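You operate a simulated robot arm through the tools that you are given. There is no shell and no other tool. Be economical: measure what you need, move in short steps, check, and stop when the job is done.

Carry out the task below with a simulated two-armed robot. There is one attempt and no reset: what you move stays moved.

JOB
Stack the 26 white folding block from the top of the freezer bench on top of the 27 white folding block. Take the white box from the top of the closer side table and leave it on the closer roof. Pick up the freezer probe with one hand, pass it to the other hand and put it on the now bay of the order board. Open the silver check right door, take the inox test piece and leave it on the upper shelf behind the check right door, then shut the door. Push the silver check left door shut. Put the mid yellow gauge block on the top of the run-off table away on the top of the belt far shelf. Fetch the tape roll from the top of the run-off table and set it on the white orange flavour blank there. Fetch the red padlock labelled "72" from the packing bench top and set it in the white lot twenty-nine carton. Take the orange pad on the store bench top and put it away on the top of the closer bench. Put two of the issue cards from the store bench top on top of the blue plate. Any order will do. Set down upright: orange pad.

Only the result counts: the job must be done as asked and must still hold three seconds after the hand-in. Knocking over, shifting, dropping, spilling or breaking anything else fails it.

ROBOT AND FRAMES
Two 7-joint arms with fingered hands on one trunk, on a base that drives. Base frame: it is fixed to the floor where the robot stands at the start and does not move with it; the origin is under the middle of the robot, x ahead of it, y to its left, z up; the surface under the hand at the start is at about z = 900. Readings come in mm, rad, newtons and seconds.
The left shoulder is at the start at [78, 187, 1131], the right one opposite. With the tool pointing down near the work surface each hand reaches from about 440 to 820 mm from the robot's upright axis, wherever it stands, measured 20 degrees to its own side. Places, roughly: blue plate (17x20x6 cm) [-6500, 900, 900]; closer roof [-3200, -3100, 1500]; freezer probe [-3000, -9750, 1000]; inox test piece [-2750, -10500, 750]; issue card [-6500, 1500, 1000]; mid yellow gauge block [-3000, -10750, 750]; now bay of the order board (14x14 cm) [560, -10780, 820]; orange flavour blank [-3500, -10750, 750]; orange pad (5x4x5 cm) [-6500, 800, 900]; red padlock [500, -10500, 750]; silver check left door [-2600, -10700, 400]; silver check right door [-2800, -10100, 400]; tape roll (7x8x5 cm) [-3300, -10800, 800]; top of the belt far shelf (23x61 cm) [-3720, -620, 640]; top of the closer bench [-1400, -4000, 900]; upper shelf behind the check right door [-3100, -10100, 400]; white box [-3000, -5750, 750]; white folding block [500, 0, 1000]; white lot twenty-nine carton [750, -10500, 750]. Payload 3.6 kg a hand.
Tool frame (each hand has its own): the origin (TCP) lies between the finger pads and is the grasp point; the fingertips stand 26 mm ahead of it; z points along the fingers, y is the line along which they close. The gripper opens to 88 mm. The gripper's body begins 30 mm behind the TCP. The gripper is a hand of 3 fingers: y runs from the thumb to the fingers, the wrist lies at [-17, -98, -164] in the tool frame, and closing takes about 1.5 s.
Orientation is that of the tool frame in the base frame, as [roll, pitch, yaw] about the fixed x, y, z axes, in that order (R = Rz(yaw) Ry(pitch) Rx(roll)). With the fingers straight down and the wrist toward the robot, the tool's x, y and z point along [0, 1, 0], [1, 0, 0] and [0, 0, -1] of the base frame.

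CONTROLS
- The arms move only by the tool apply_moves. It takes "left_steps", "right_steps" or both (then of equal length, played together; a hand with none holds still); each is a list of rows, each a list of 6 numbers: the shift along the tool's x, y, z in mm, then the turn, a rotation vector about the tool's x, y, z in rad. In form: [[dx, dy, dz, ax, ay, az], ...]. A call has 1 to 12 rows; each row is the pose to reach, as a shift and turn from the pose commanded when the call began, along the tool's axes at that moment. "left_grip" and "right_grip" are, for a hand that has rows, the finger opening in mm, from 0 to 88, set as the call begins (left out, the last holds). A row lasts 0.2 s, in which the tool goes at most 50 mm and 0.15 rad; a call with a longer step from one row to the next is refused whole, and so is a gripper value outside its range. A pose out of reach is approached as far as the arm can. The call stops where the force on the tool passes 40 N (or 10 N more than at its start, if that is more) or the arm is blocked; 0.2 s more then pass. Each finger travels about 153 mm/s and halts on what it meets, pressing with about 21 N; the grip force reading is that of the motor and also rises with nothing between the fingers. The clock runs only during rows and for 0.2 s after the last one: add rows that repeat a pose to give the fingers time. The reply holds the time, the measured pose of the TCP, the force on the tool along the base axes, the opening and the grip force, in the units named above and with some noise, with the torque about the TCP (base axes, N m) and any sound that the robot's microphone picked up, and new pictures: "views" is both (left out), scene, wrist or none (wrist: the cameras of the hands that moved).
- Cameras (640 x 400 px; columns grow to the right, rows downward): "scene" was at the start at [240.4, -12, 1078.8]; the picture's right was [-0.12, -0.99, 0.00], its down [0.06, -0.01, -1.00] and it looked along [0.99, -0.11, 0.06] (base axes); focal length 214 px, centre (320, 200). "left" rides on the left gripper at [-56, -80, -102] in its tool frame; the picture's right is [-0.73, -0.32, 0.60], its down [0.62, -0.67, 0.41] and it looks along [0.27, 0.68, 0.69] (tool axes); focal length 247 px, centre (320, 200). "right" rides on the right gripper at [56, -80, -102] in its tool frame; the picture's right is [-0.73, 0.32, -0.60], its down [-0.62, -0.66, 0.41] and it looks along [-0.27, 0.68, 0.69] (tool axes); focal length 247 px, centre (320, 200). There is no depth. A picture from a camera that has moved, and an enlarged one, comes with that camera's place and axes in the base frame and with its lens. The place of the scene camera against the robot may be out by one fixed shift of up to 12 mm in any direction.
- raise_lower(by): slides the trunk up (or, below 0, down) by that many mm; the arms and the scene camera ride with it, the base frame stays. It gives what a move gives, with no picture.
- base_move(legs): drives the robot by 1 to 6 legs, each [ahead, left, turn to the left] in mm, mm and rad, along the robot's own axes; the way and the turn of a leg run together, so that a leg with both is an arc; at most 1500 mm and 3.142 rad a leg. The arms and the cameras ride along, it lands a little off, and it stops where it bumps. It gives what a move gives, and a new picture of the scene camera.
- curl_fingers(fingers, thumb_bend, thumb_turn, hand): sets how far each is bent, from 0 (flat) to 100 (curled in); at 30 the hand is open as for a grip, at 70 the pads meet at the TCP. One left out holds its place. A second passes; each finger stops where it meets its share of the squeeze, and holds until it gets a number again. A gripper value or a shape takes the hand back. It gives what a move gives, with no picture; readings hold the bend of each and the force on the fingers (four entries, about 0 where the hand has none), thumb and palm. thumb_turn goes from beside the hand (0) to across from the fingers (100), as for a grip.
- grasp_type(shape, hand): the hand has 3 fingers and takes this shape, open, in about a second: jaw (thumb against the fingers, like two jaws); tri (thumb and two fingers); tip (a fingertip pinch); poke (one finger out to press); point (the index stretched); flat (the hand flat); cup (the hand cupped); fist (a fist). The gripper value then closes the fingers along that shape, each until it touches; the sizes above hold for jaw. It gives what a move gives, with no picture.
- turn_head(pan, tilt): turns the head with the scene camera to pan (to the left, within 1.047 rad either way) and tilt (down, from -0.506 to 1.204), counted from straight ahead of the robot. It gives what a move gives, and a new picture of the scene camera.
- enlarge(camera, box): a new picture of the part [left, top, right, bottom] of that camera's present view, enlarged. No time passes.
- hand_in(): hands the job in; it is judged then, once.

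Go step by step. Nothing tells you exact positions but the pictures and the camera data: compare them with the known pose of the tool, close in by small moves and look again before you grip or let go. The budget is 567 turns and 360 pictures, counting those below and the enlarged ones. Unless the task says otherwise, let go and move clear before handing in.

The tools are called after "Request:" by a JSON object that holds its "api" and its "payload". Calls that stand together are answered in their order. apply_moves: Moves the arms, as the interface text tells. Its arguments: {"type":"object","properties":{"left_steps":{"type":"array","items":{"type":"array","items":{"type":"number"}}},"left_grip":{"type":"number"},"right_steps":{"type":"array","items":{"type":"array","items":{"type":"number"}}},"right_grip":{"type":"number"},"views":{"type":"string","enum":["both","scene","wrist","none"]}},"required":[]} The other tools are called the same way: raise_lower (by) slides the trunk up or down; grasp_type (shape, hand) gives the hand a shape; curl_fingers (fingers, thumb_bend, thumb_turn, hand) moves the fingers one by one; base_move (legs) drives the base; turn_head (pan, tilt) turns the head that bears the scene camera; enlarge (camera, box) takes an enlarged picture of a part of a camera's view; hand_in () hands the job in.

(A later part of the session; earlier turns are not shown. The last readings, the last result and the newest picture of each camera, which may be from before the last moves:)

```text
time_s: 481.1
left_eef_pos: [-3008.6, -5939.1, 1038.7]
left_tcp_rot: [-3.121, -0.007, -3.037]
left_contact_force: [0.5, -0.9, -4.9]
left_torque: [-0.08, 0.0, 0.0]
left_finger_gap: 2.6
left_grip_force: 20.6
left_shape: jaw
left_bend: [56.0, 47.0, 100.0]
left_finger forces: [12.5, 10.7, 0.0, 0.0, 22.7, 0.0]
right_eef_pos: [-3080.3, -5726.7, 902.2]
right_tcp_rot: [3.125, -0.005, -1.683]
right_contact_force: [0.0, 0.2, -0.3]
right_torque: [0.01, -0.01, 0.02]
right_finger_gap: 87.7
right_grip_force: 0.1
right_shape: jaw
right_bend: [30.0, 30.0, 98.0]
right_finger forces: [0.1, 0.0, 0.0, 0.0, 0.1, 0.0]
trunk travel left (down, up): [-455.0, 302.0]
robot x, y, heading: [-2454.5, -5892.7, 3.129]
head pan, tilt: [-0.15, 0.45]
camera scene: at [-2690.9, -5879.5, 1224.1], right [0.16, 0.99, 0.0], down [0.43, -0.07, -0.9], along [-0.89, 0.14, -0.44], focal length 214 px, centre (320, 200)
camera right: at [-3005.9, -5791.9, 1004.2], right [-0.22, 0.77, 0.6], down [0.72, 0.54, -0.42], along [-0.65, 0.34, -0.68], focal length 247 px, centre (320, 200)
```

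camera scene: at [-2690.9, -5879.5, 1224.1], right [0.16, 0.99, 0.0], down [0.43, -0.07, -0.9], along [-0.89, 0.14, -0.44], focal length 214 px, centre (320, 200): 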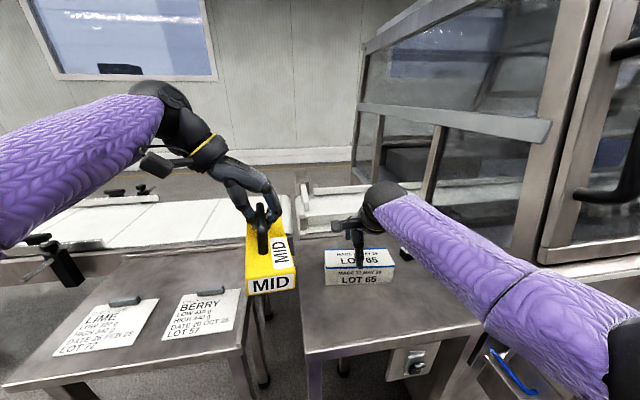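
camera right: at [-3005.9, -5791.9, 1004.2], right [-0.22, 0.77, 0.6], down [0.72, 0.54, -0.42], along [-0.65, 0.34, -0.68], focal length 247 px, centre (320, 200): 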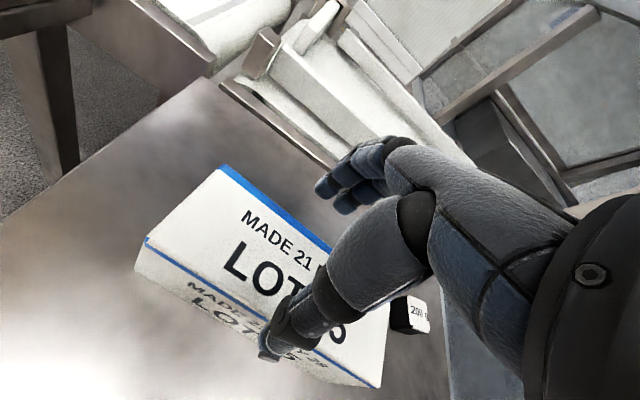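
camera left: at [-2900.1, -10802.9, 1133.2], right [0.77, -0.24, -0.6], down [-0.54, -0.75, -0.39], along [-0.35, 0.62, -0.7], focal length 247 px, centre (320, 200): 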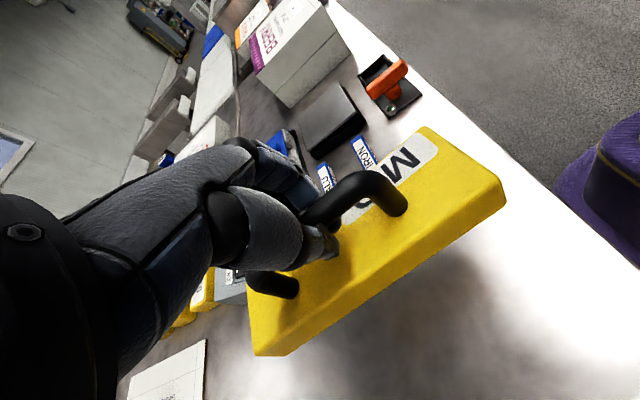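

Request:
{"api": "apply_moves", "payload": {"right_steps": [[0, -1, 20, 0, 0, 0], [0, -1, 40, 0, 0, 0], [0, -1, 55, 0, 0, 0], [0, -1, 66, 0, 0, 0], [0, -1, 66, 0, 0, 0]], "views": "wrist"}}

```text
time_s: 482.1
left_eef_pos: [-3007.8, -5939.2, 1038.5]
left_tcp_rot: [-3.118, -0.004, -3.037]
left_contact_force: [-0.7, 0.4, -5.1]
left_torque: [-0.06, -0.04, -0.03]
left_finger_gap: 2.3
left_grip_force: 21.3
left_shape: jaw
left_bend: [56.0, 47.0, 100.0]
left_finger forces: [12.8, 10.5, 0.0, 0.0, 22.7, 0.0]
right_eef_pos: [-3089.2, -5727.6, 852.7]
right_tcp_rot: [3.098, -0.013, -1.683]
right_contact_force: [11.4, -0.5, 23.5]
right_torque: [-0.13, -0.55, 0.07]
right_finger_gap: 88.1
right_grip_force: 0.1
right_shape: jaw
right_bend: [30.0, 29.0, 98.0]
right_finger forces: [0.0, 0.0, 0.0, 0.0, 24.1, 0.0]
trunk travel left (down, up): [-455.0, 302.0]
robot x, y, heading: [-2452.3, -5891.7, 3.135]
head pan, tilt: [-0.15, 0.45]
stopped in row 4 (right hand): the force on the tool passed its limit at 49 N (the readings are from after the stop); the commanded pose is now the measured one
camera right: at [-3012.0, -5793.5, 951.7], right [-0.21, 0.77, 0.6], down [0.71, 0.54, -0.45], along [-0.67, 0.34, -0.66], focal length 247 px, centre (320, 200)
```

right: 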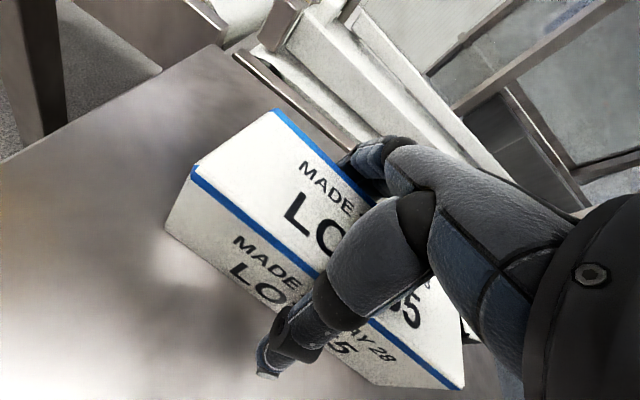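

Request:
{"api": "apply_moves", "payload": {"right_steps": [[0, 0, -20, 0, 0, 0], [0, 0, -50, 0.03, 0.008, 0], [0, 0, -50, 0.043, 0.013, 0]]}}

Request:
{"api": "enlarge", "payload": {"camera": "scene", "box": [290, 200, 450, 320]}}

```text
time_s: 482.9
left_eef_pos: [-3010.1, -5939.2, 1038.6]
left_tcp_rot: [-3.12, -0.004, -3.038]
left_contact_force: [0.1, 0.7, -4.7]
left_torque: [-0.1, 0.0, 0.02]
left_finger_gap: 2.5
left_grip_force: 21.5
left_shape: jaw
left_bend: [56.0, 47.0, 100.0]
left_finger forces: [12.6, 10.6, 0.0, 0.1, 22.8, 0.1]
right_eef_pos: [-3083.4, -5728.3, 896.8]
right_tcp_rot: [-3.134, -0.022, -1.684]
right_contact_force: [0.3, -0.7, 0.0]
right_torque: [-0.02, -0.03, -0.01]
right_finger_gap: 88.4
right_grip_force: 0.0
right_shape: jaw
right_bend: [30.0, 30.0, 98.0]
right_finger forces: [0.1, 0.0, 0.0, 0.0, 0.0, 0.0]
trunk travel left (down, up): [-455.0, 302.0]
robot x, y, heading: [-2451.4, -5892.4, 3.127]
head pan, tilt: [-0.15, 0.45]
camera scene: at [-2691.3, -5879.2, 1223.9], right [0.16, 0.99, 0.0], down [0.43, -0.07, -0.9], along [-0.89, 0.14, -0.44], focal length 214 px, centre (320, 200)
camera right: at [-3012.6, -5791.0, 1000.9], right [-0.24, 0.78, 0.58], down [0.73, 0.54, -0.42], along [-0.64, 0.32, -0.7], focal length 247 px, centre (320, 200)
```

scene: 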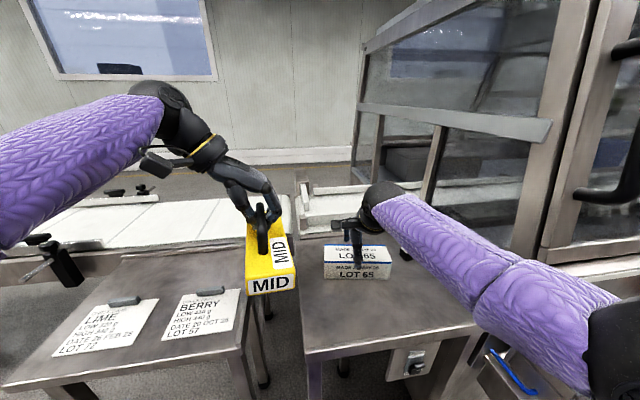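
right: 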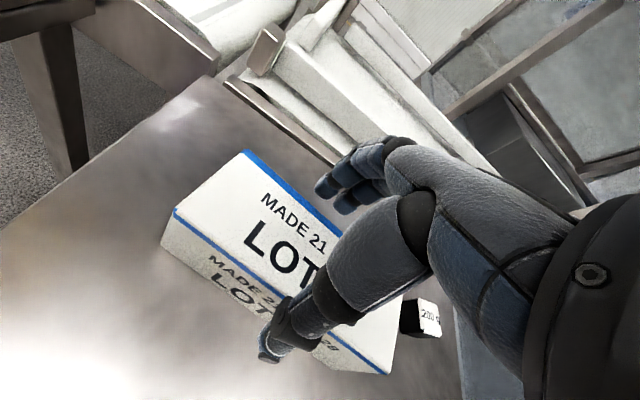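

```text
3.33 times, centred on (370, 260) of scene
camera zoom: at [-2691.3, -5879.2, 1223.9], right [0.16, 0.99, 0.0], down [0.43, -0.07, -0.9], along [-0.89, 0.14, -0.44], focal length 715 px, centre (153, 0)
```

zoom: 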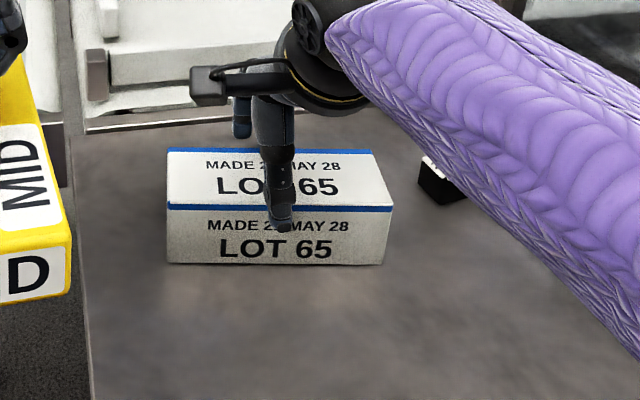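

Request:
{"api": "apply_moves", "payload": {"right_steps": [[0, -14, 0, 0, -0.02, 0], [0, -14, 15, 0, -0.02, 0], [0, -14, 30, 0, -0.02, 0], [0, -14, 45, 0, -0.02, 0], [0, -14, 45, 0, -0.02, 0]]}}

```text
time_s: 484.1
left_eef_pos: [-3009.1, -5938.7, 1039.9]
left_tcp_rot: [-3.121, -0.007, -3.037]
left_contact_force: [0.6, 0.0, -5.3]
left_torque: [-0.07, -0.04, 0.04]
left_finger_gap: 2.4
left_grip_force: 20.8
left_shape: jaw
left_bend: [56.0, 47.0, 100.0]
left_finger forces: [12.5, 10.7, 0.1, 0.0, 22.7, 0.0]
right_eef_pos: [-3070.0, -5729.3, 854.8]
right_tcp_rot: [-3.139, -0.003, -1.683]
right_contact_force: [-2.0, -0.4, 5.0]
right_torque: [-0.03, 0.2, 0.01]
right_finger_gap: 88.0
right_grip_force: 0.1
right_shape: jaw
right_bend: [30.0, 30.0, 98.0]
right_finger forces: [3.2, 1.7, 0.0, 0.0, 0.1, 0.0]
trunk travel left (down, up): [-455.0, 302.0]
robot x, y, heading: [-2449.7, -5893.1, 3.131]
head pan, tilt: [-0.15, 0.45]
camera scene: at [-2690.5, -5879.4, 1224.2], right [0.16, 0.99, 0.0], down [0.43, -0.07, -0.9], along [-0.89, 0.14, -0.44], focal length 214 px, centre (320, 200)
camera right: at [-2997.8, -5795.4, 957.5], right [-0.24, 0.77, 0.6], down [0.73, 0.54, -0.41], along [-0.64, 0.34, -0.69], focal length 247 px, centre (320, 200)
```

scene: 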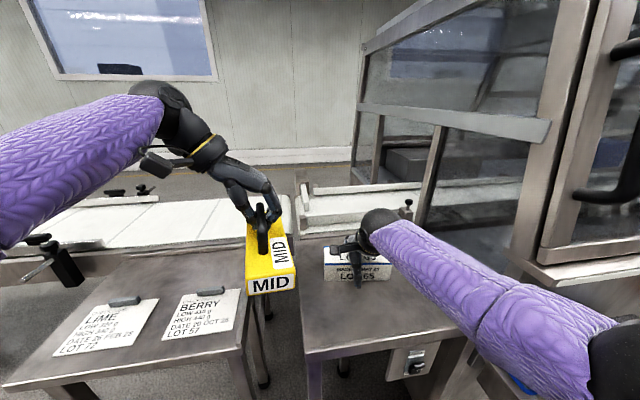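
right: 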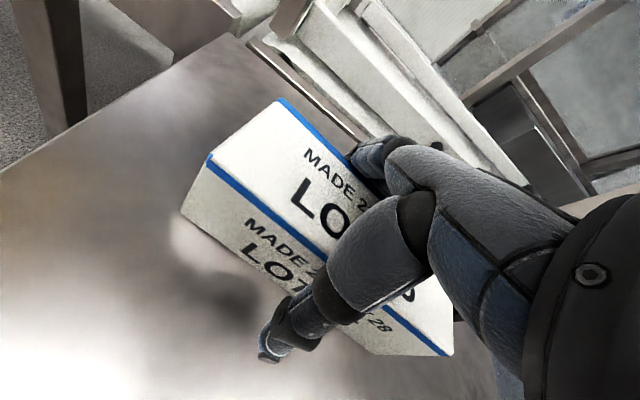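

Request:
{"api": "apply_moves", "payload": {"right_steps": [[0, 0, -15, 0, 0, 0], [0, 4, -25, 0, 0, 0], [0, 5, -10, 0, 0, 0], [0, 5, 0, 0, 0, 0], [0, 5, 0, 0, 0, 0]], "views": "none"}}

```text
time_s: 485.3
left_eef_pos: [-3009.5, -5938.7, 1039.7]
left_tcp_rot: [-3.121, -0.008, -3.038]
left_contact_force: [0.8, 0.2, -5.6]
left_torque: [-0.08, -0.03, -0.02]
left_finger_gap: 2.6
left_grip_force: 21.4
left_shape: jaw
left_bend: [56.0, 47.0, 100.0]
left_finger forces: [12.5, 10.7, 0.0, 0.1, 22.6, 0.1]
right_eef_pos: [-3074.5, -5728.6, 851.6]
right_tcp_rot: [-3.136, -0.002, -1.682]
right_contact_force: [0.8, 0.4, 0.9]
right_torque: [0.02, 0.01, 0.04]
right_finger_gap: 88.2
right_grip_force: 0.1
right_shape: jaw
right_bend: [30.0, 30.0, 98.0]
right_finger forces: [0.1, 0.1, 0.0, 0.0, 0.2, 0.0]
trunk travel left (down, up): [-455.0, 302.0]
robot x, y, heading: [-2452.9, -5894.3, 3.132]
head pan, tilt: [-0.15, 0.45]
```

No contact now. I'll close and lift.

Request:
{"api": "apply_moves", "payload": {"right_steps": [[0, 0, 4, 0, 0, 0], [0, 0, 4, 0, 0, 0], [0, 0, 4, 0, 0, 0], [0, 0, 4, 0, 0, 0], [0, 0, 4, 0, 0, 0], [0, 0, 4, 0, 0, 0], [0, 0, -20, 0, 0, 0], [0, 0, -60, 0, 0, 0], [0, 0, -90, 0, 0, 0], [0, 0, -90, 0, 0, 0]], "right_grip": 40}}

```text
time_s: 487.5
left_eef_pos: [-3009.2, -5937.8, 1037.3]
left_tcp_rot: [-3.12, -0.005, -3.036]
left_contact_force: [-0.2, 0.2, -4.5]
left_torque: [-0.09, -0.02, 0.0]
left_finger_gap: 2.7
left_grip_force: 21.2
left_shape: jaw
left_bend: [56.0, 47.0, 100.0]
left_finger forces: [12.4, 10.6, 0.1, 0.0, 22.7, 0.0]
right_eef_pos: [-3075.0, -5728.9, 942.5]
right_tcp_rot: [-3.132, -0.002, -1.682]
right_contact_force: [-0.2, -0.6, -2.8]
right_torque: [-0.03, 0.0, 0.02]
right_finger_gap: 57.4
right_grip_force: 21.4
right_shape: jaw
right_bend: [35.0, 63.0, 100.0]
right_finger forces: [12.9, 9.3, 0.0, 0.0, 23.3, 0.1]
trunk travel left (down, up): [-455.0, 302.0]
robot x, y, heading: [-2451.0, -5889.9, 3.131]
head pan, tilt: [-0.15, 0.45]
camera scene: at [-2691.2, -5879.3, 1224.0], right [0.16, 0.99, 0.0], down [0.43, -0.07, -0.9], along [-0.89, 0.14, -0.44], focal length 214 px, centre (320, 200)
camera right: at [-3004.2, -5793.6, 1045.6], right [-0.24, 0.77, 0.59], down [0.73, 0.54, -0.41], along [-0.64, 0.34, -0.69], focal length 247 px, centre (320, 200)
```

scene: 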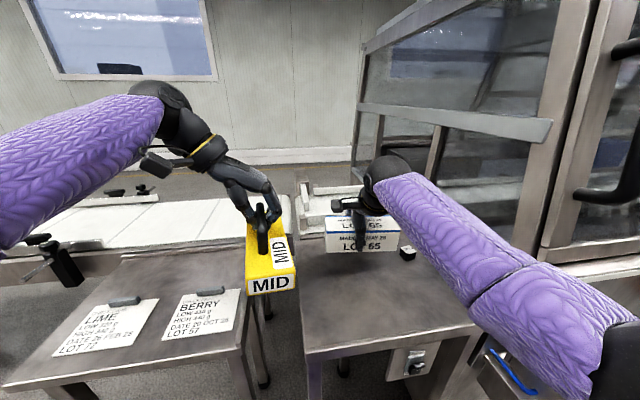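
right: 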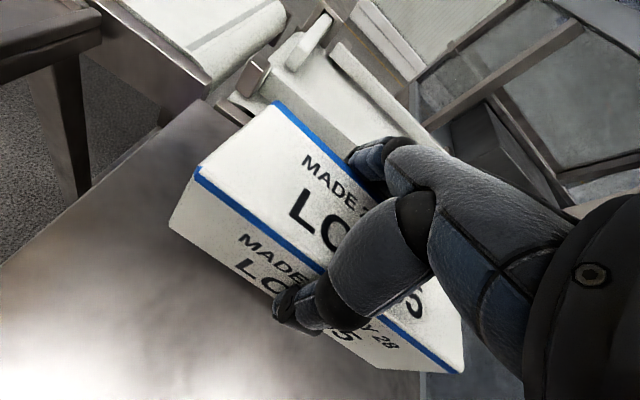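

The white box is held. I'll back off and drive up the aisle to the middle of the closer machine's roof.

Request:
{"api": "base_move", "payload": {"legs": [[-400, 0, 0], [0, 0, -1.56]]}}

Request:
{"api": "turn_head", "payload": {"pan": 0.0, "tilt": 0.15}}

```text
time_s: 493.8
left_eef_pos: [-2104.6, -5340.4, 1039.6]
left_tcp_rot: [-3.122, -0.005, 1.695]
left_contact_force: [0.0, 0.9, -5.6]
left_torque: [-0.01, 0.06, 0.04]
left_finger_gap: 2.6
left_grip_force: 21.2
left_shape: jaw
left_bend: [56.0, 47.0, 100.0]
left_finger forces: [12.5, 10.6, 0.0, 0.1, 22.6, 0.0]
right_eef_pos: [-1895.0, -5269.8, 942.9]
right_tcp_rot: [-3.136, 0.0, 3.048]
right_contact_force: [0.2, 0.6, -2.7]
right_torque: [0.01, 0.04, 0.01]
right_finger_gap: 56.8
right_grip_force: 21.1
right_shape: jaw
right_bend: [35.0, 63.0, 100.0]
right_finger forces: [12.0, 8.9, 0.1, 0.0, 21.5, 0.0]
trunk travel left (down, up): [-455.0, 302.0]
robot x, y, heading: [-2049.3, -5890.8, 1.583]
head pan, tilt: [-0.15, 0.45]
camera scene: at [-2046.6, -5668.7, 1224.0], right [0.99, -0.14, 0.0], down [-0.06, -0.43, -0.9], along [0.13, 0.89, -0.44], focal length 214 px, centre (320, 200)
```

scene: 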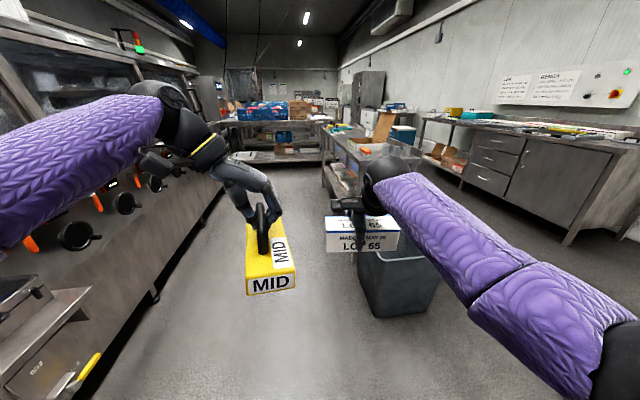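

```text
time_s: 494.6
left_eef_pos: [-2105.1, -5341.1, 1038.9]
left_tcp_rot: [-3.118, -0.005, 1.693]
left_contact_force: [0.4, 0.1, -5.0]
left_torque: [0.0, 0.04, 0.0]
left_finger_gap: 2.7
left_grip_force: 20.8
left_shape: jaw
left_bend: [56.0, 47.0, 100.0]
left_finger forces: [12.5, 10.7, 0.0, 0.0, 22.6, 0.0]
right_eef_pos: [-1895.2, -5270.4, 942.1]
right_tcp_rot: [-3.134, -0.003, 3.049]
right_contact_force: [0.5, -0.5, -3.0]
right_torque: [-0.02, 0.01, 0.03]
right_finger_gap: 56.7
right_grip_force: 21.1
right_shape: jaw
right_bend: [35.0, 63.0, 100.0]
right_finger forces: [12.2, 8.9, 0.1, 0.0, 21.7, 0.1]
trunk travel left (down, up): [-455.0, 302.0]
robot x, y, heading: [-2050.9, -5899.8, 1.578]
head pan, tilt: [0.0, 0.15]
camera scene: at [-2060.4, -5666.9, 1251.9], right [1.0, 0.01, 0.0], down [0.0, -0.15, -0.99], along [-0.01, 0.99, -0.15], focal length 214 px, centre (320, 200)
```

scene: 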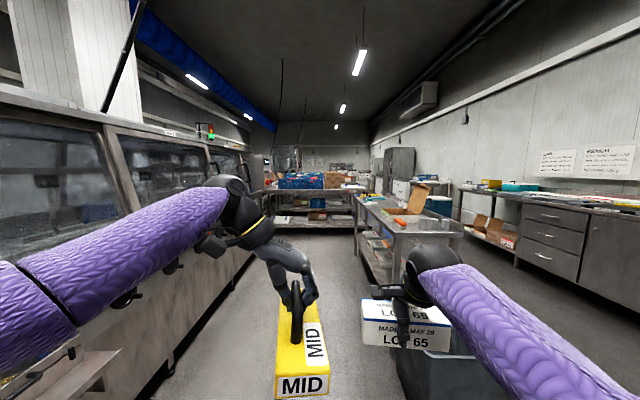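

Request:
{"api": "base_move", "payload": {"legs": [[1400, 50, 0], [1250, 0, 0]]}}

Request:
{"api": "turn_head", "payload": {"pan": 0.9, "tilt": -0.1}}

```text
time_s: 507.6
left_eef_pos: [-2190.2, -2661.3, 1039.8]
left_tcp_rot: [-3.12, -0.006, 1.716]
left_contact_force: [-1.0, 0.7, -4.6]
left_torque: [-0.05, 0.05, 0.02]
left_finger_gap: 2.6
left_grip_force: 21.1
left_shape: jaw
left_bend: [56.0, 47.0, 100.0]
left_finger forces: [12.5, 10.5, 0.0, 0.1, 22.5, 0.0]
right_eef_pos: [-1982.4, -2585.9, 941.8]
right_tcp_rot: [-3.133, -0.003, 3.07]
right_contact_force: [0.1, -0.7, -2.3]
right_torque: [0.02, 0.0, -0.01]
right_finger_gap: 56.9
right_grip_force: 21.4
right_shape: jaw
right_bend: [35.0, 63.0, 100.0]
right_finger forces: [12.1, 8.9, 0.0, 0.0, 21.6, 0.0]
trunk travel left (down, up): [-455.0, 302.0]
robot x, y, heading: [-2119.7, -3214.4, 1.602]
head pan, tilt: [0.0, 0.15]
camera scene: at [-2139.6, -2986.0, 1251.9], right [1.0, 0.03, 0.0], down [0.0, -0.15, -0.99], along [-0.03, 0.99, -0.15], focal length 214 px, centre (320, 200)
```

scene: 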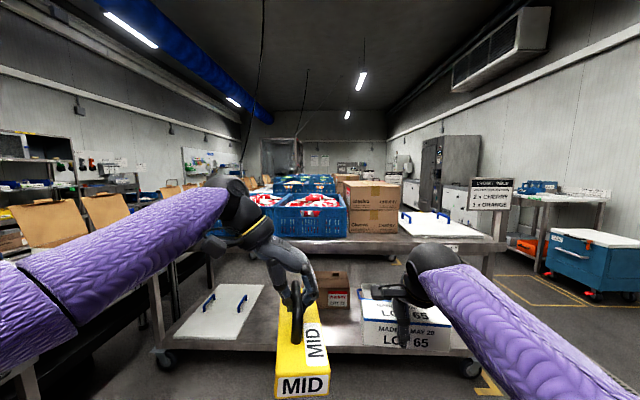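

```text
time_s: 508.8
left_eef_pos: [-2190.9, -2661.6, 1039.2]
left_tcp_rot: [-3.121, -0.003, 1.715]
left_contact_force: [-0.3, 0.1, -5.6]
left_torque: [-0.03, 0.07, 0.02]
left_finger_gap: 2.6
left_grip_force: 21.3
left_shape: jaw
left_bend: [56.0, 47.0, 100.0]
left_finger forces: [12.6, 10.6, 0.1, 0.0, 22.7, 0.0]
right_eef_pos: [-1982.9, -2587.4, 942.5]
right_tcp_rot: [-3.135, -0.003, 3.07]
right_contact_force: [0.1, 0.4, -3.7]
right_torque: [-0.01, 0.01, -0.01]
right_finger_gap: 56.9
right_grip_force: 20.8
right_shape: jaw
right_bend: [35.0, 63.0, 100.0]
right_finger forces: [12.1, 8.9, 0.0, 0.1, 21.6, 0.0]
trunk travel left (down, up): [-455.0, 302.0]
robot x, y, heading: [-2123.5, -3214.7, 1.598]
head pan, tilt: [0.901, -0.099]
camera scene: at [-2206.7, -3026.9, 1274.5], right [0.6, 0.8, 0.0], down [-0.08, 0.06, -1.0], along [-0.8, 0.6, 0.1], focal length 214 px, centre (320, 200)
```

scene: 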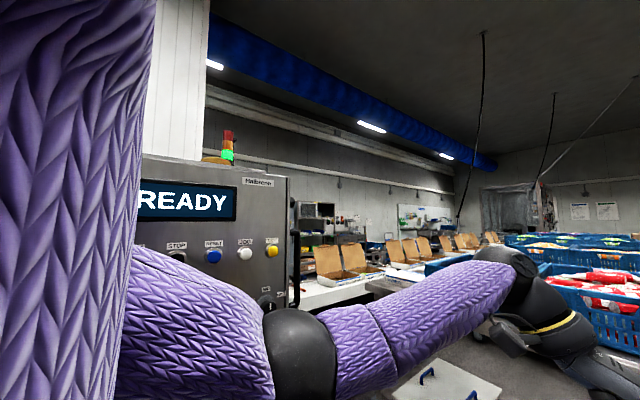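

Request:
{"api": "base_move", "payload": {"legs": [[0, -180, 0], [0, 0, 1.54]]}}

Request:
{"api": "raise_lower", "payload": {"by": 290}}

Request:
{"api": "turn_head", "payload": {"pan": -0.1, "tilt": 0.2}}

```text
time_s: 514.0
left_eef_pos: [-2503.4, -3250.7, 1038.9]
left_tcp_rot: [-3.12, -0.006, -3.049]
left_contact_force: [0.1, 0.8, -4.0]
left_torque: [-0.09, -0.01, 0.02]
left_finger_gap: 2.8
left_grip_force: 21.3
left_shape: jaw
left_bend: [56.0, 47.0, 100.0]
left_finger forces: [12.5, 10.6, 0.0, 0.0, 22.5, 0.0]
right_eef_pos: [-2566.4, -3039.1, 942.6]
right_tcp_rot: [-3.132, -0.002, -1.692]
right_contact_force: [-0.4, 0.3, -2.2]
right_torque: [0.0, 0.0, 0.02]
right_finger_gap: 56.6
right_grip_force: 21.1
right_shape: jaw
right_bend: [36.0, 63.0, 100.0]
right_finger forces: [11.9, 8.8, 0.0, 0.0, 20.8, 0.0]
trunk travel left (down, up): [-455.0, 302.0]
robot x, y, heading: [-1944.4, -3213.0, 3.117]
head pan, tilt: [0.901, -0.099]
camera scene: at [-2149.3, -3277.7, 1274.5], right [-0.77, 0.64, 0.0], down [-0.06, -0.08, -1.0], along [-0.63, -0.77, 0.1], focal length 214 px, centre (320, 200)
```

scene: 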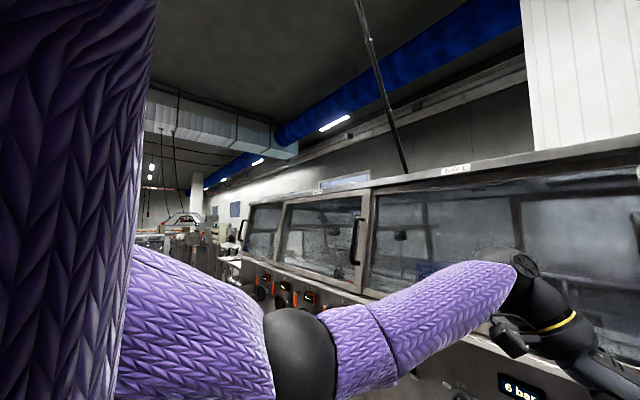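

```text
time_s: 517.0
left_eef_pos: [-2503.5, -3250.4, 1328.7]
left_tcp_rot: [-3.121, -0.006, -3.047]
left_contact_force: [0.0, -0.2, -5.6]
left_torque: [-0.08, -0.01, 0.01]
left_finger_gap: 2.7
left_grip_force: 20.6
left_shape: jaw
left_bend: [56.0, 47.0, 100.0]
left_finger forces: [12.5, 10.6, 0.0, 0.0, 22.6, 0.0]
right_eef_pos: [-2568.0, -3040.0, 1231.5]
right_tcp_rot: [-3.134, -0.003, -1.694]
right_contact_force: [0.1, -0.3, -3.4]
right_torque: [0.03, 0.0, 0.0]
right_finger_gap: 56.7
right_grip_force: 20.8
right_shape: jaw
right_bend: [36.0, 63.0, 100.0]
right_finger forces: [11.9, 8.7, 0.0, 0.1, 20.9, 0.1]
trunk travel left (down, up): [-745.0, 12.0]
robot x, y, heading: [-1948.8, -3208.6, 3.124]
head pan, tilt: [0.901, -0.099]
```

```text
time_s: 518.2
left_eef_pos: [-2503.0, -3250.7, 1328.7]
left_tcp_rot: [-3.118, -0.004, -3.048]
left_contact_force: [0.4, 0.7, -5.5]
left_torque: [-0.06, -0.05, 0.01]
left_finger_gap: 2.6
left_grip_force: 21.0
left_shape: jaw
left_bend: [56.0, 47.0, 100.0]
left_finger forces: [12.6, 10.6, 0.0, 0.0, 22.7, 0.0]
right_eef_pos: [-2568.3, -3038.7, 1232.6]
right_tcp_rot: [-3.134, -0.001, -1.693]
right_contact_force: [0.0, 0.5, -2.6]
right_torque: [0.0, 0.0, 0.01]
right_finger_gap: 56.7
right_grip_force: 20.8
right_shape: jaw
right_bend: [36.0, 63.0, 100.0]
right_finger forces: [12.0, 8.7, 0.0, 0.0, 20.9, 0.0]
trunk travel left (down, up): [-745.0, 12.0]
robot x, y, heading: [-1945.2, -3207.6, 3.125]
head pan, tilt: [-0.099, 0.201]
camera scene: at [-2178.3, -3199.5, 1542.2], right [0.12, 0.99, 0.0], down [0.2, -0.02, -0.98], along [-0.97, 0.12, -0.2], focal length 214 px, centre (320, 200)
```

scene: 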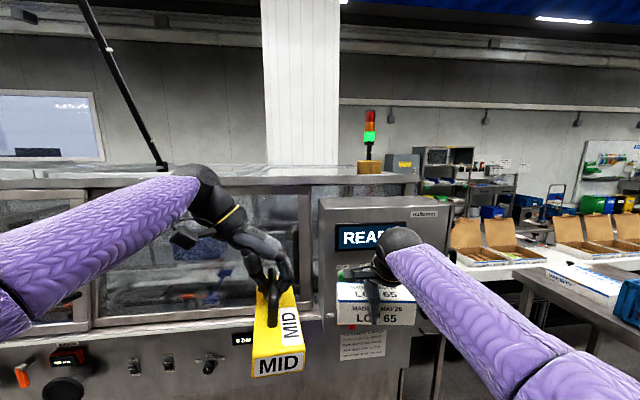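

Request:
{"api": "apply_moves", "payload": {"left_steps": [[0, 0, -42, 0, 0, 0], [0, 0, -84, 0, 0, 0], [0, 0, -126, 0, 0, 0], [0, 0, -168, 0, 0, 0], [0, 0, -210, 0, 0, 0], [0, 0, -252, 0, 0, 0], [0, 0, -294, 0, 0, 0], [0, 0, -320, 0, 0, 0]], "right_steps": [[0, 0, -42, 0, 0, 0], [0, 0, -84, 0, 0, 0], [0, 0, -126, 0, 0, 0], [0, 0, -168, 0, 0, 0], [0, 0, -210, 0, 0, 0], [0, -10, -252, 0, 0, 0], [0, -20, -294, 0, 0, 0], [0, -30, -336, 0, 0, 0]], "views": "scene"}}

```text
time_s: 520.0
left_eef_pos: [-2502.1, -3243.8, 1649.6]
left_tcp_rot: [-3.119, -0.005, -3.047]
left_contact_force: [-0.9, 0.1, -5.2]
left_torque: [-0.1, -0.02, -0.03]
left_finger_gap: 2.7
left_grip_force: 21.0
left_shape: jaw
left_bend: [56.0, 47.0, 100.0]
left_finger forces: [12.5, 10.9, 0.1, 0.0, 22.8, 0.0]
right_eef_pos: [-2540.6, -3043.5, 1569.6]
right_tcp_rot: [-3.134, -0.003, -1.692]
right_contact_force: [0.9, -0.3, -2.8]
right_torque: [-0.01, 0.0, 0.02]
right_finger_gap: 56.5
right_grip_force: 20.9
right_shape: jaw
right_bend: [36.0, 63.0, 100.0]
right_finger forces: [11.8, 8.6, 0.0, 0.0, 20.8, 0.1]
trunk travel left (down, up): [-745.0, 12.0]
robot x, y, heading: [-1941.0, -3212.4, 3.123]
head pan, tilt: [-0.099, 0.201]
camera scene: at [-2177.0, -3199.3, 1542.4], right [0.12, 0.99, 0.0], down [0.2, -0.02, -0.98], along [-0.97, 0.12, -0.2], focal length 214 px, centre (320, 200)
```

scene: 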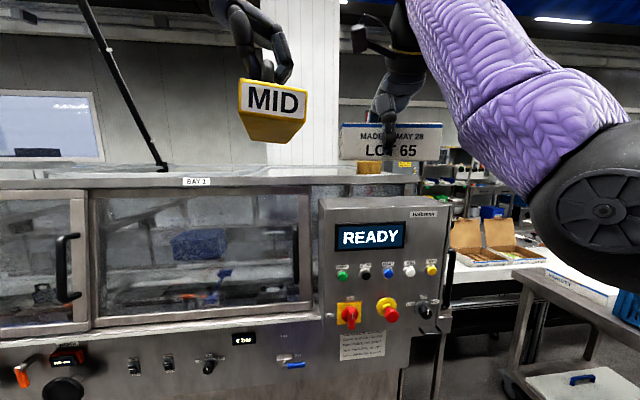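

Request:
{"api": "base_move", "payload": {"legs": [[0, 67, 0.018], [400, 0, 0]]}}

Request:
{"api": "turn_head", "payload": {"pan": -0.2, "tilt": 0.25}}

Request:
{"api": "enlarge", "payload": {"camera": "right", "box": [0, 0, 640, 400]}}

```text
time_s: 523.2
left_eef_pos: [-2911.1, -3329.9, 1649.8]
left_tcp_rot: [-3.118, -0.006, -3.016]
left_contact_force: [0.2, -1.0, -5.6]
left_torque: [-0.09, -0.01, 0.0]
left_finger_gap: 2.3
left_grip_force: 20.7
left_shape: jaw
left_bend: [56.0, 47.0, 100.0]
left_finger forces: [12.7, 10.7, 0.0, 0.1, 22.8, 0.1]
right_eef_pos: [-2955.5, -3130.3, 1569.5]
right_tcp_rot: [-3.134, -0.001, -1.663]
right_contact_force: [0.5, -1.3, -2.5]
right_torque: [-0.05, 0.02, 0.0]
right_finger_gap: 56.8
right_grip_force: 20.8
right_shape: jaw
right_bend: [36.0, 63.0, 100.0]
right_finger forces: [11.7, 9.0, 0.1, 0.0, 20.7, 0.1]
trunk travel left (down, up): [-745.0, 12.0]
robot x, y, heading: [-2355.9, -3280.0, -3.128]
head pan, tilt: [-0.099, 0.201]
camera scene: at [-2587.8, -3275.2, 1542.4], right [0.09, 1.0, 0.0], down [0.2, -0.02, -0.98], along [-0.98, 0.09, -0.2], focal length 214 px, centre (320, 200)
```

scene: 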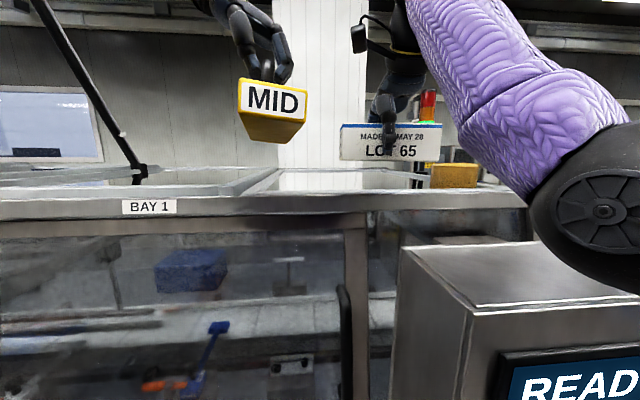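

```text
time_s: 523.8
left_eef_pos: [-2913.8, -3328.7, 1649.6]
left_tcp_rot: [-3.119, -0.005, -3.017]
left_contact_force: [-0.2, 0.0, -4.0]
left_torque: [-0.09, -0.01, -0.04]
left_finger_gap: 2.5
left_grip_force: 20.9
left_shape: jaw
left_bend: [56.0, 47.0, 100.0]
left_finger forces: [12.8, 10.6, 0.1, 0.0, 22.9, 0.0]
right_eef_pos: [-2957.0, -3130.3, 1568.3]
right_tcp_rot: [-3.135, -0.001, -1.661]
right_contact_force: [-0.1, 0.2, -3.3]
right_torque: [-0.01, 0.0, 0.0]
right_finger_gap: 56.6
right_grip_force: 21.1
right_shape: jaw
right_bend: [36.0, 63.0, 100.0]
right_finger forces: [11.7, 8.9, 0.0, 0.1, 20.8, 0.1]
trunk travel left (down, up): [-745.0, 12.0]
robot x, y, heading: [-2355.4, -3275.4, -3.131]
head pan, tilt: [-0.201, 0.25]
camera scene: at [-2588.1, -3265.7, 1537.6], right [0.19, 0.98, 0.0], down [0.24, -0.05, -0.97], along [-0.95, 0.18, -0.25], focal length 214 px, centre (320, 200)
```

scene: 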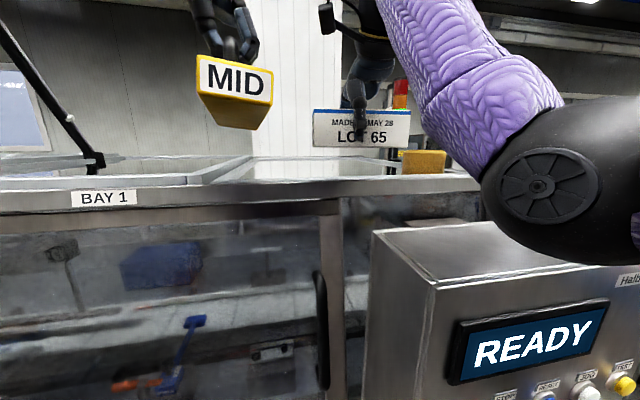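

```text
1.00 times, centred on (320, 200) of right (not enlarged: the box is as wide or as high as the picture)
camera zoom: at [-2884.2, -3194.4, 1671.8], right [-0.25, 0.76, 0.6], down [0.72, 0.56, -0.41], along [-0.64, 0.33, -0.69], focal length 247 px, centre (320, 200)
```

zoom: 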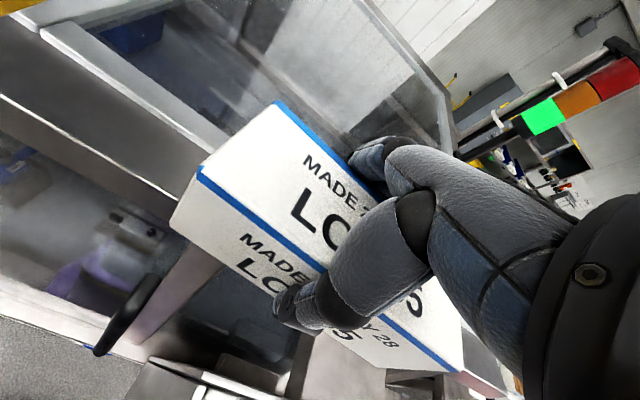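

The roof's front edge is near x≈-2990 with a panel behind it. I'll move a bit closer and reach the box over the panel.

Request:
{"api": "base_move", "payload": {"legs": [[40, 0, 0]]}}

Request:
{"api": "apply_moves", "payload": {"right_steps": [[0, 30, 0, 0, 0, 0], [0, 60, 0, 0, 0, 0], [0, 90, 0, 0, 0, 0], [0, 110, 0, 0, 0, 0], [0, 110, 0, 0, 0, 0]]}}

```text
time_s: 524.7
left_eef_pos: [-2943.0, -3328.7, 1653.5]
left_tcp_rot: [-3.12, -0.013, -3.018]
left_contact_force: [0.7, -1.0, -3.7]
left_torque: [-0.06, -0.02, -0.01]
left_finger_gap: 2.6
left_grip_force: 20.7
left_shape: jaw
left_bend: [56.0, 47.0, 100.0]
left_finger forces: [12.4, 11.2, 0.1, 0.0, 22.9, 0.0]
right_eef_pos: [-2988.4, -3130.4, 1572.7]
right_tcp_rot: [-3.141, -0.002, -1.662]
right_contact_force: [0.4, -1.1, -2.3]
right_torque: [-0.02, 0.02, -0.06]
right_finger_gap: 56.5
right_grip_force: 21.2
right_shape: jaw
right_bend: [36.0, 63.0, 100.0]
right_finger forces: [11.7, 8.9, 0.0, 0.1, 21.0, 0.1]
trunk travel left (down, up): [-745.0, 12.0]
robot x, y, heading: [-2392.2, -3279.7, -3.135]
head pan, tilt: [-0.201, 0.25]
camera scene: at [-2619.2, -3266.1, 1539.1], right [0.19, 0.98, 0.0], down [0.24, -0.05, -0.97], along [-0.95, 0.18, -0.24], focal length 214 px, centre (320, 200)
```

scene: 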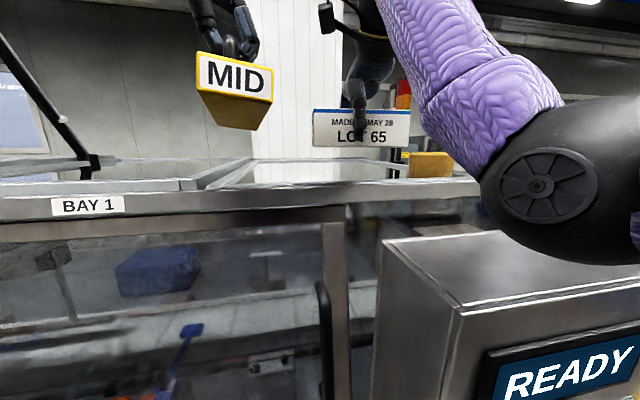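

```text
time_s: 525.9
left_eef_pos: [-2951.2, -3329.4, 1651.3]
left_tcp_rot: [-3.118, -0.007, -3.019]
left_contact_force: [0.4, -0.2, -4.5]
left_torque: [-0.09, -0.01, -0.03]
left_finger_gap: 2.5
left_grip_force: 20.8
left_shape: jaw
left_bend: [56.0, 47.0, 100.0]
left_finger forces: [12.6, 11.0, 0.1, 0.1, 23.0, 0.1]
right_eef_pos: [-3098.4, -3122.2, 1566.1]
right_tcp_rot: [-3.138, -0.004, -1.664]
right_contact_force: [0.8, 0.0, -2.9]
right_torque: [0.0, 0.0, 0.01]
right_finger_gap: 56.3
right_grip_force: 21.2
right_shape: jaw
right_bend: [36.0, 63.0, 100.0]
right_finger forces: [11.6, 8.9, 0.1, 0.1, 20.7, 0.1]
right hand out of reach, approached as far as the arm can: row 4, 5
trunk travel left (down, up): [-745.0, 12.0]
robot x, y, heading: [-2395.9, -3279.2, -3.13]
head pan, tilt: [-0.201, 0.25]
camera scene: at [-2626.2, -3266.1, 1537.9], right [0.19, 0.98, 0.0], down [0.24, -0.05, -0.97], along [-0.95, 0.18, -0.25], focal length 214 px, centre (320, 200)
camera right: at [-3024.7, -3185.6, 1669.1], right [-0.25, 0.76, 0.6], down [0.72, 0.56, -0.41], along [-0.65, 0.33, -0.69], focal length 247 px, centre (320, 200)
```

scene: 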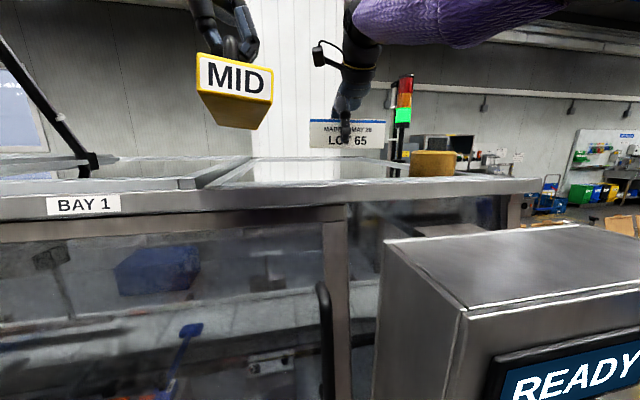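
right: 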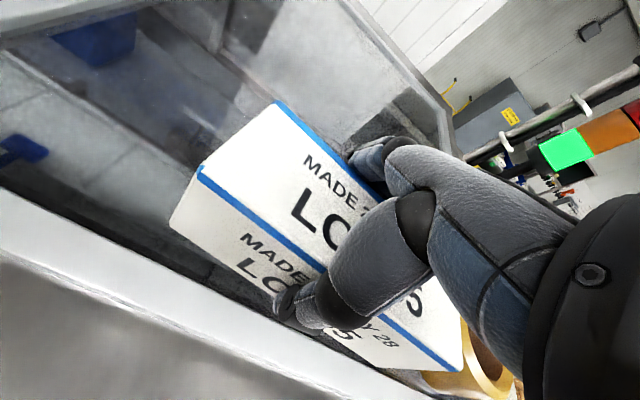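

Request:
{"api": "apply_moves", "payload": {"right_steps": [[0, 0, 20, 0, 0, 0], [0, 0, 40, 0, 0, 0], [0, 0, 50, 0, 0, 0], [0, 0, 50, 0, 0, 0]]}}

```text
time_s: 526.9
left_eef_pos: [-2953.2, -3330.0, 1650.1]
left_tcp_rot: [-3.118, -0.007, -3.017]
left_contact_force: [0.0, -0.2, -4.8]
left_torque: [-0.04, 0.0, -0.01]
left_finger_gap: 2.3
left_grip_force: 21.3
left_shape: jaw
left_bend: [56.0, 47.0, 100.0]
left_finger forces: [12.7, 10.9, 0.0, 0.0, 22.9, 0.0]
right_eef_pos: [-3096.9, -3119.8, 1516.5]
right_tcp_rot: [-3.135, -0.002, -1.663]
right_contact_force: [-0.3, 0.4, -3.3]
right_torque: [0.01, -0.02, -0.01]
right_finger_gap: 56.6
right_grip_force: 20.8
right_shape: jaw
right_bend: [36.0, 63.0, 100.0]
right_finger forces: [11.3, 8.7, 0.0, 0.0, 20.3, 0.0]
trunk travel left (down, up): [-745.0, 12.0]
robot x, y, heading: [-2395.9, -3281.1, -3.131]
head pan, tilt: [-0.201, 0.25]
camera scene: at [-2627.8, -3266.1, 1537.6], right [0.19, 0.98, 0.0], down [0.24, -0.05, -0.97], along [-0.95, 0.18, -0.25], focal length 214 px, centre (320, 200)
camera right: at [-3023.4, -3184.1, 1619.9], right [-0.25, 0.76, 0.6], down [0.72, 0.56, -0.41], along [-0.64, 0.33, -0.69], focal length 247 px, centre (320, 200)
```

scene: 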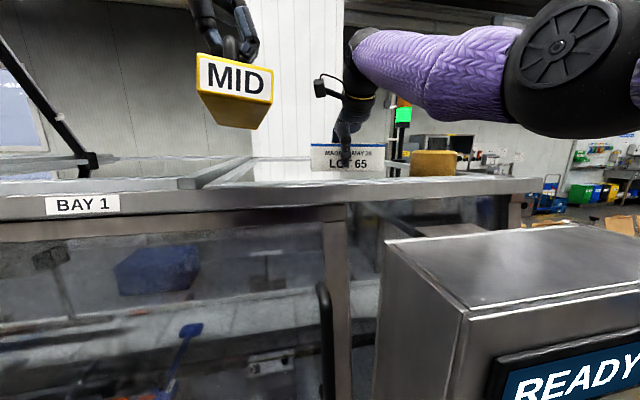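
right: 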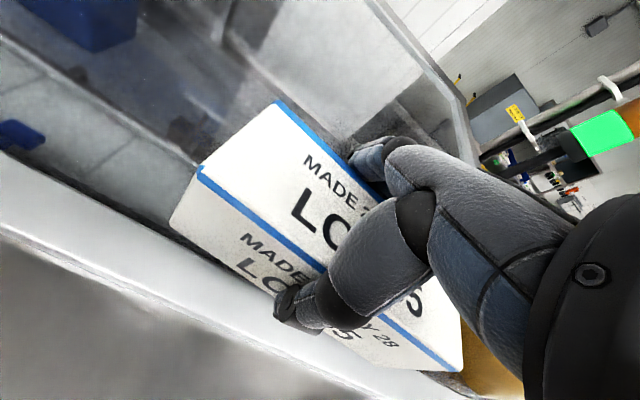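

Request:
{"api": "apply_moves", "payload": {"right_steps": [[0, 0, 5, 0, 0, 0], [0, 0, 10, 0, 0, 0], [0, 0, 15, 0, 0, 0], [0, 0, 20, 0, 0, 0], [0, 0, 20, 0, 0, 0]], "views": "none"}}

```text
time_s: 528.1
left_eef_pos: [-2952.2, -3330.1, 1650.3]
left_tcp_rot: [-3.122, -0.006, -3.017]
left_contact_force: [-0.6, 0.6, -4.4]
left_torque: [-0.04, -0.01, -0.02]
left_finger_gap: 2.7
left_grip_force: 20.6
left_shape: jaw
left_bend: [56.0, 47.0, 100.0]
left_finger forces: [12.8, 10.8, 0.1, 0.0, 22.9, 0.0]
right_eef_pos: [-3096.9, -3120.6, 1499.3]
right_tcp_rot: [-3.139, -0.001, -1.662]
right_contact_force: [-1.5, 0.2, 8.3]
right_torque: [-0.02, -0.2, -0.05]
right_finger_gap: 56.5
right_grip_force: 20.7
right_shape: jaw
right_bend: [36.0, 63.0, 100.0]
right_finger forces: [11.8, 9.9, 0.0, 0.0, 21.3, 0.0]
trunk travel left (down, up): [-745.0, 12.0]
robot x, y, heading: [-2398.7, -3279.6, -3.135]
head pan, tilt: [-0.201, 0.25]
```

The box rests on the roof panel. I'll release, rise and retreat.

Request:
{"api": "apply_moves", "payload": {"right_steps": [[0, 0, -2, 0, 0, 0], [0, 0, -2, 0, 0, 0], [0, 0, -2, 0, 0, 0], [0, 0, -2, 0, 0, 0], [0, 0, -25, 0, 0, 0], [0, 0, -60, 0, 0, 0], [0, 0, -80, 0, 0, 0], [0, -30, -90, 0, 0, 0], [0, -60, -90, 0, 0, 0]], "right_grip": 88, "views": "scene"}}

```text
time_s: 530.1
left_eef_pos: [-2949.9, -3331.3, 1651.3]
left_tcp_rot: [-3.119, -0.008, -3.018]
left_contact_force: [-0.1, 0.6, -4.8]
left_torque: [-0.07, 0.03, 0.0]
left_finger_gap: 2.5
left_grip_force: 21.1
left_shape: jaw
left_bend: [56.0, 47.0, 100.0]
left_finger forces: [12.5, 10.9, 0.0, 0.1, 22.8, 0.1]
right_eef_pos: [-3033.8, -3124.0, 1590.5]
right_tcp_rot: [-3.135, -0.001, -1.661]
right_contact_force: [-0.2, 0.6, 0.0]
right_torque: [-0.01, 0.0, -0.01]
right_finger_gap: 87.8
right_grip_force: 0.1
right_shape: jaw
right_bend: [30.0, 30.0, 98.0]
right_finger forces: [0.1, 0.0, 0.0, 0.0, 0.0, 0.0]
trunk travel left (down, up): [-745.0, 12.0]
robot x, y, heading: [-2394.4, -3278.0, -3.134]
head pan, tilt: [-0.201, 0.25]
camera scene: at [-2625.5, -3266.6, 1538.0], right [0.19, 0.98, 0.0], down [0.24, -0.05, -0.97], along [-0.95, 0.18, -0.25], focal length 214 px, centre (320, 200)
```

scene: 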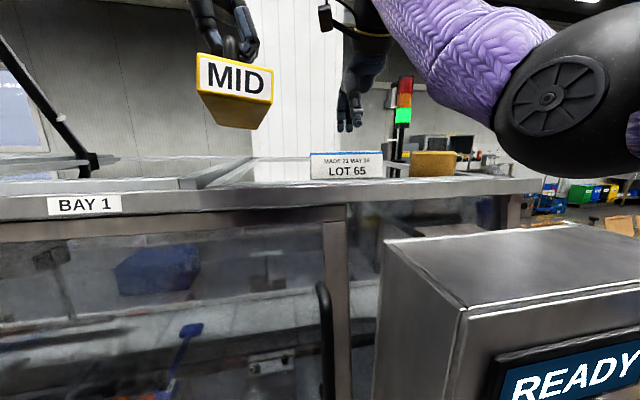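

The white box is on the closer roof. Next the MID goes to the belt far shelf: I'll back off and route around the trolley.

Request:
{"api": "base_move", "payload": {"legs": [[-450, 0, 0], [0, -900, 0]]}}

Request:
{"api": "turn_head", "payload": {"pan": -0.9, "tilt": 0.3}}

```text
time_s: 537.1
left_eef_pos: [-2509.6, -2429.1, 1651.0]
left_tcp_rot: [-3.121, -0.006, -3.02]
left_contact_force: [0.1, -0.2, -4.3]
left_torque: [-0.04, -0.02, -0.03]
left_finger_gap: 2.6
left_grip_force: 20.5
left_shape: jaw
left_bend: [56.0, 47.0, 100.0]
left_finger forces: [12.6, 10.9, 0.0, 0.0, 22.9, 0.1]
right_eef_pos: [-2592.2, -2222.3, 1589.6]
right_tcp_rot: [-3.134, -0.002, -1.665]
right_contact_force: [0.2, 0.8, 0.3]
right_torque: [0.0, -0.04, 0.03]
right_finger_gap: 87.8
right_grip_force: 0.1
right_shape: jaw
right_bend: [30.0, 30.0, 98.0]
right_finger forces: [0.0, 0.1, 0.0, 0.1, 0.1, 0.1]
trunk travel left (down, up): [-745.0, 12.0]
robot x, y, heading: [-1953.2, -2378.9, -3.134]
head pan, tilt: [-0.201, 0.25]
camera scene: at [-2184.3, -2366.1, 1537.7], right [0.19, 0.98, 0.0], down [0.24, -0.05, -0.97], along [-0.95, 0.19, -0.25], focal length 214 px, centre (320, 200)
```

scene: 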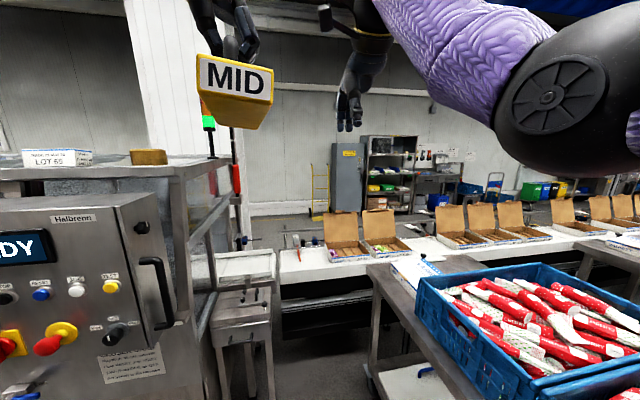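

```text
time_s: 538.2
left_eef_pos: [-2508.4, -2428.2, 1649.7]
left_tcp_rot: [-3.119, -0.006, -3.021]
left_contact_force: [-0.7, 0.3, -5.5]
left_torque: [-0.08, -0.04, -0.02]
left_finger_gap: 2.5
left_grip_force: 21.1
left_shape: jaw
left_bend: [56.0, 47.0, 100.0]
left_finger forces: [12.7, 10.8, 0.1, 0.0, 22.8, 0.0]
right_eef_pos: [-2592.6, -2221.9, 1589.8]
right_tcp_rot: [-3.134, -0.002, -1.666]
right_contact_force: [0.1, 0.2, 0.4]
right_torque: [0.01, 0.02, 0.03]
right_finger_gap: 87.7
right_grip_force: 0.1
right_shape: jaw
right_bend: [30.0, 30.0, 98.0]
right_finger forces: [0.0, 0.1, 0.1, 0.0, 0.0, 0.1]
trunk travel left (down, up): [-745.0, 12.0]
robot x, y, heading: [-1952.1, -2378.7, -3.141]
head pan, tilt: [-0.901, 0.3]
camera scene: at [-2151.2, -2311.2, 1533.0], right [0.78, 0.63, 0.0], down [0.19, -0.23, -0.96], along [-0.6, 0.75, -0.3], focal length 214 px, centre (320, 200)
```

scene: 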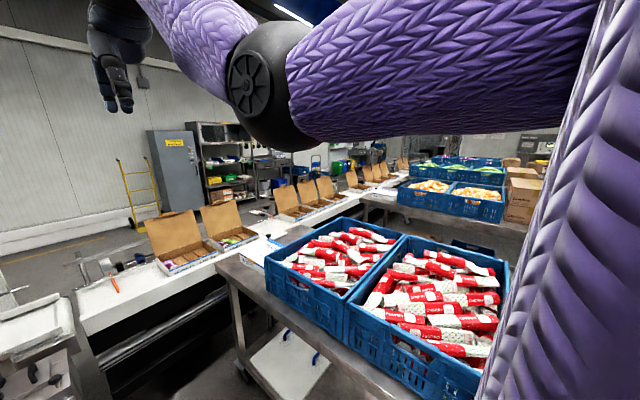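

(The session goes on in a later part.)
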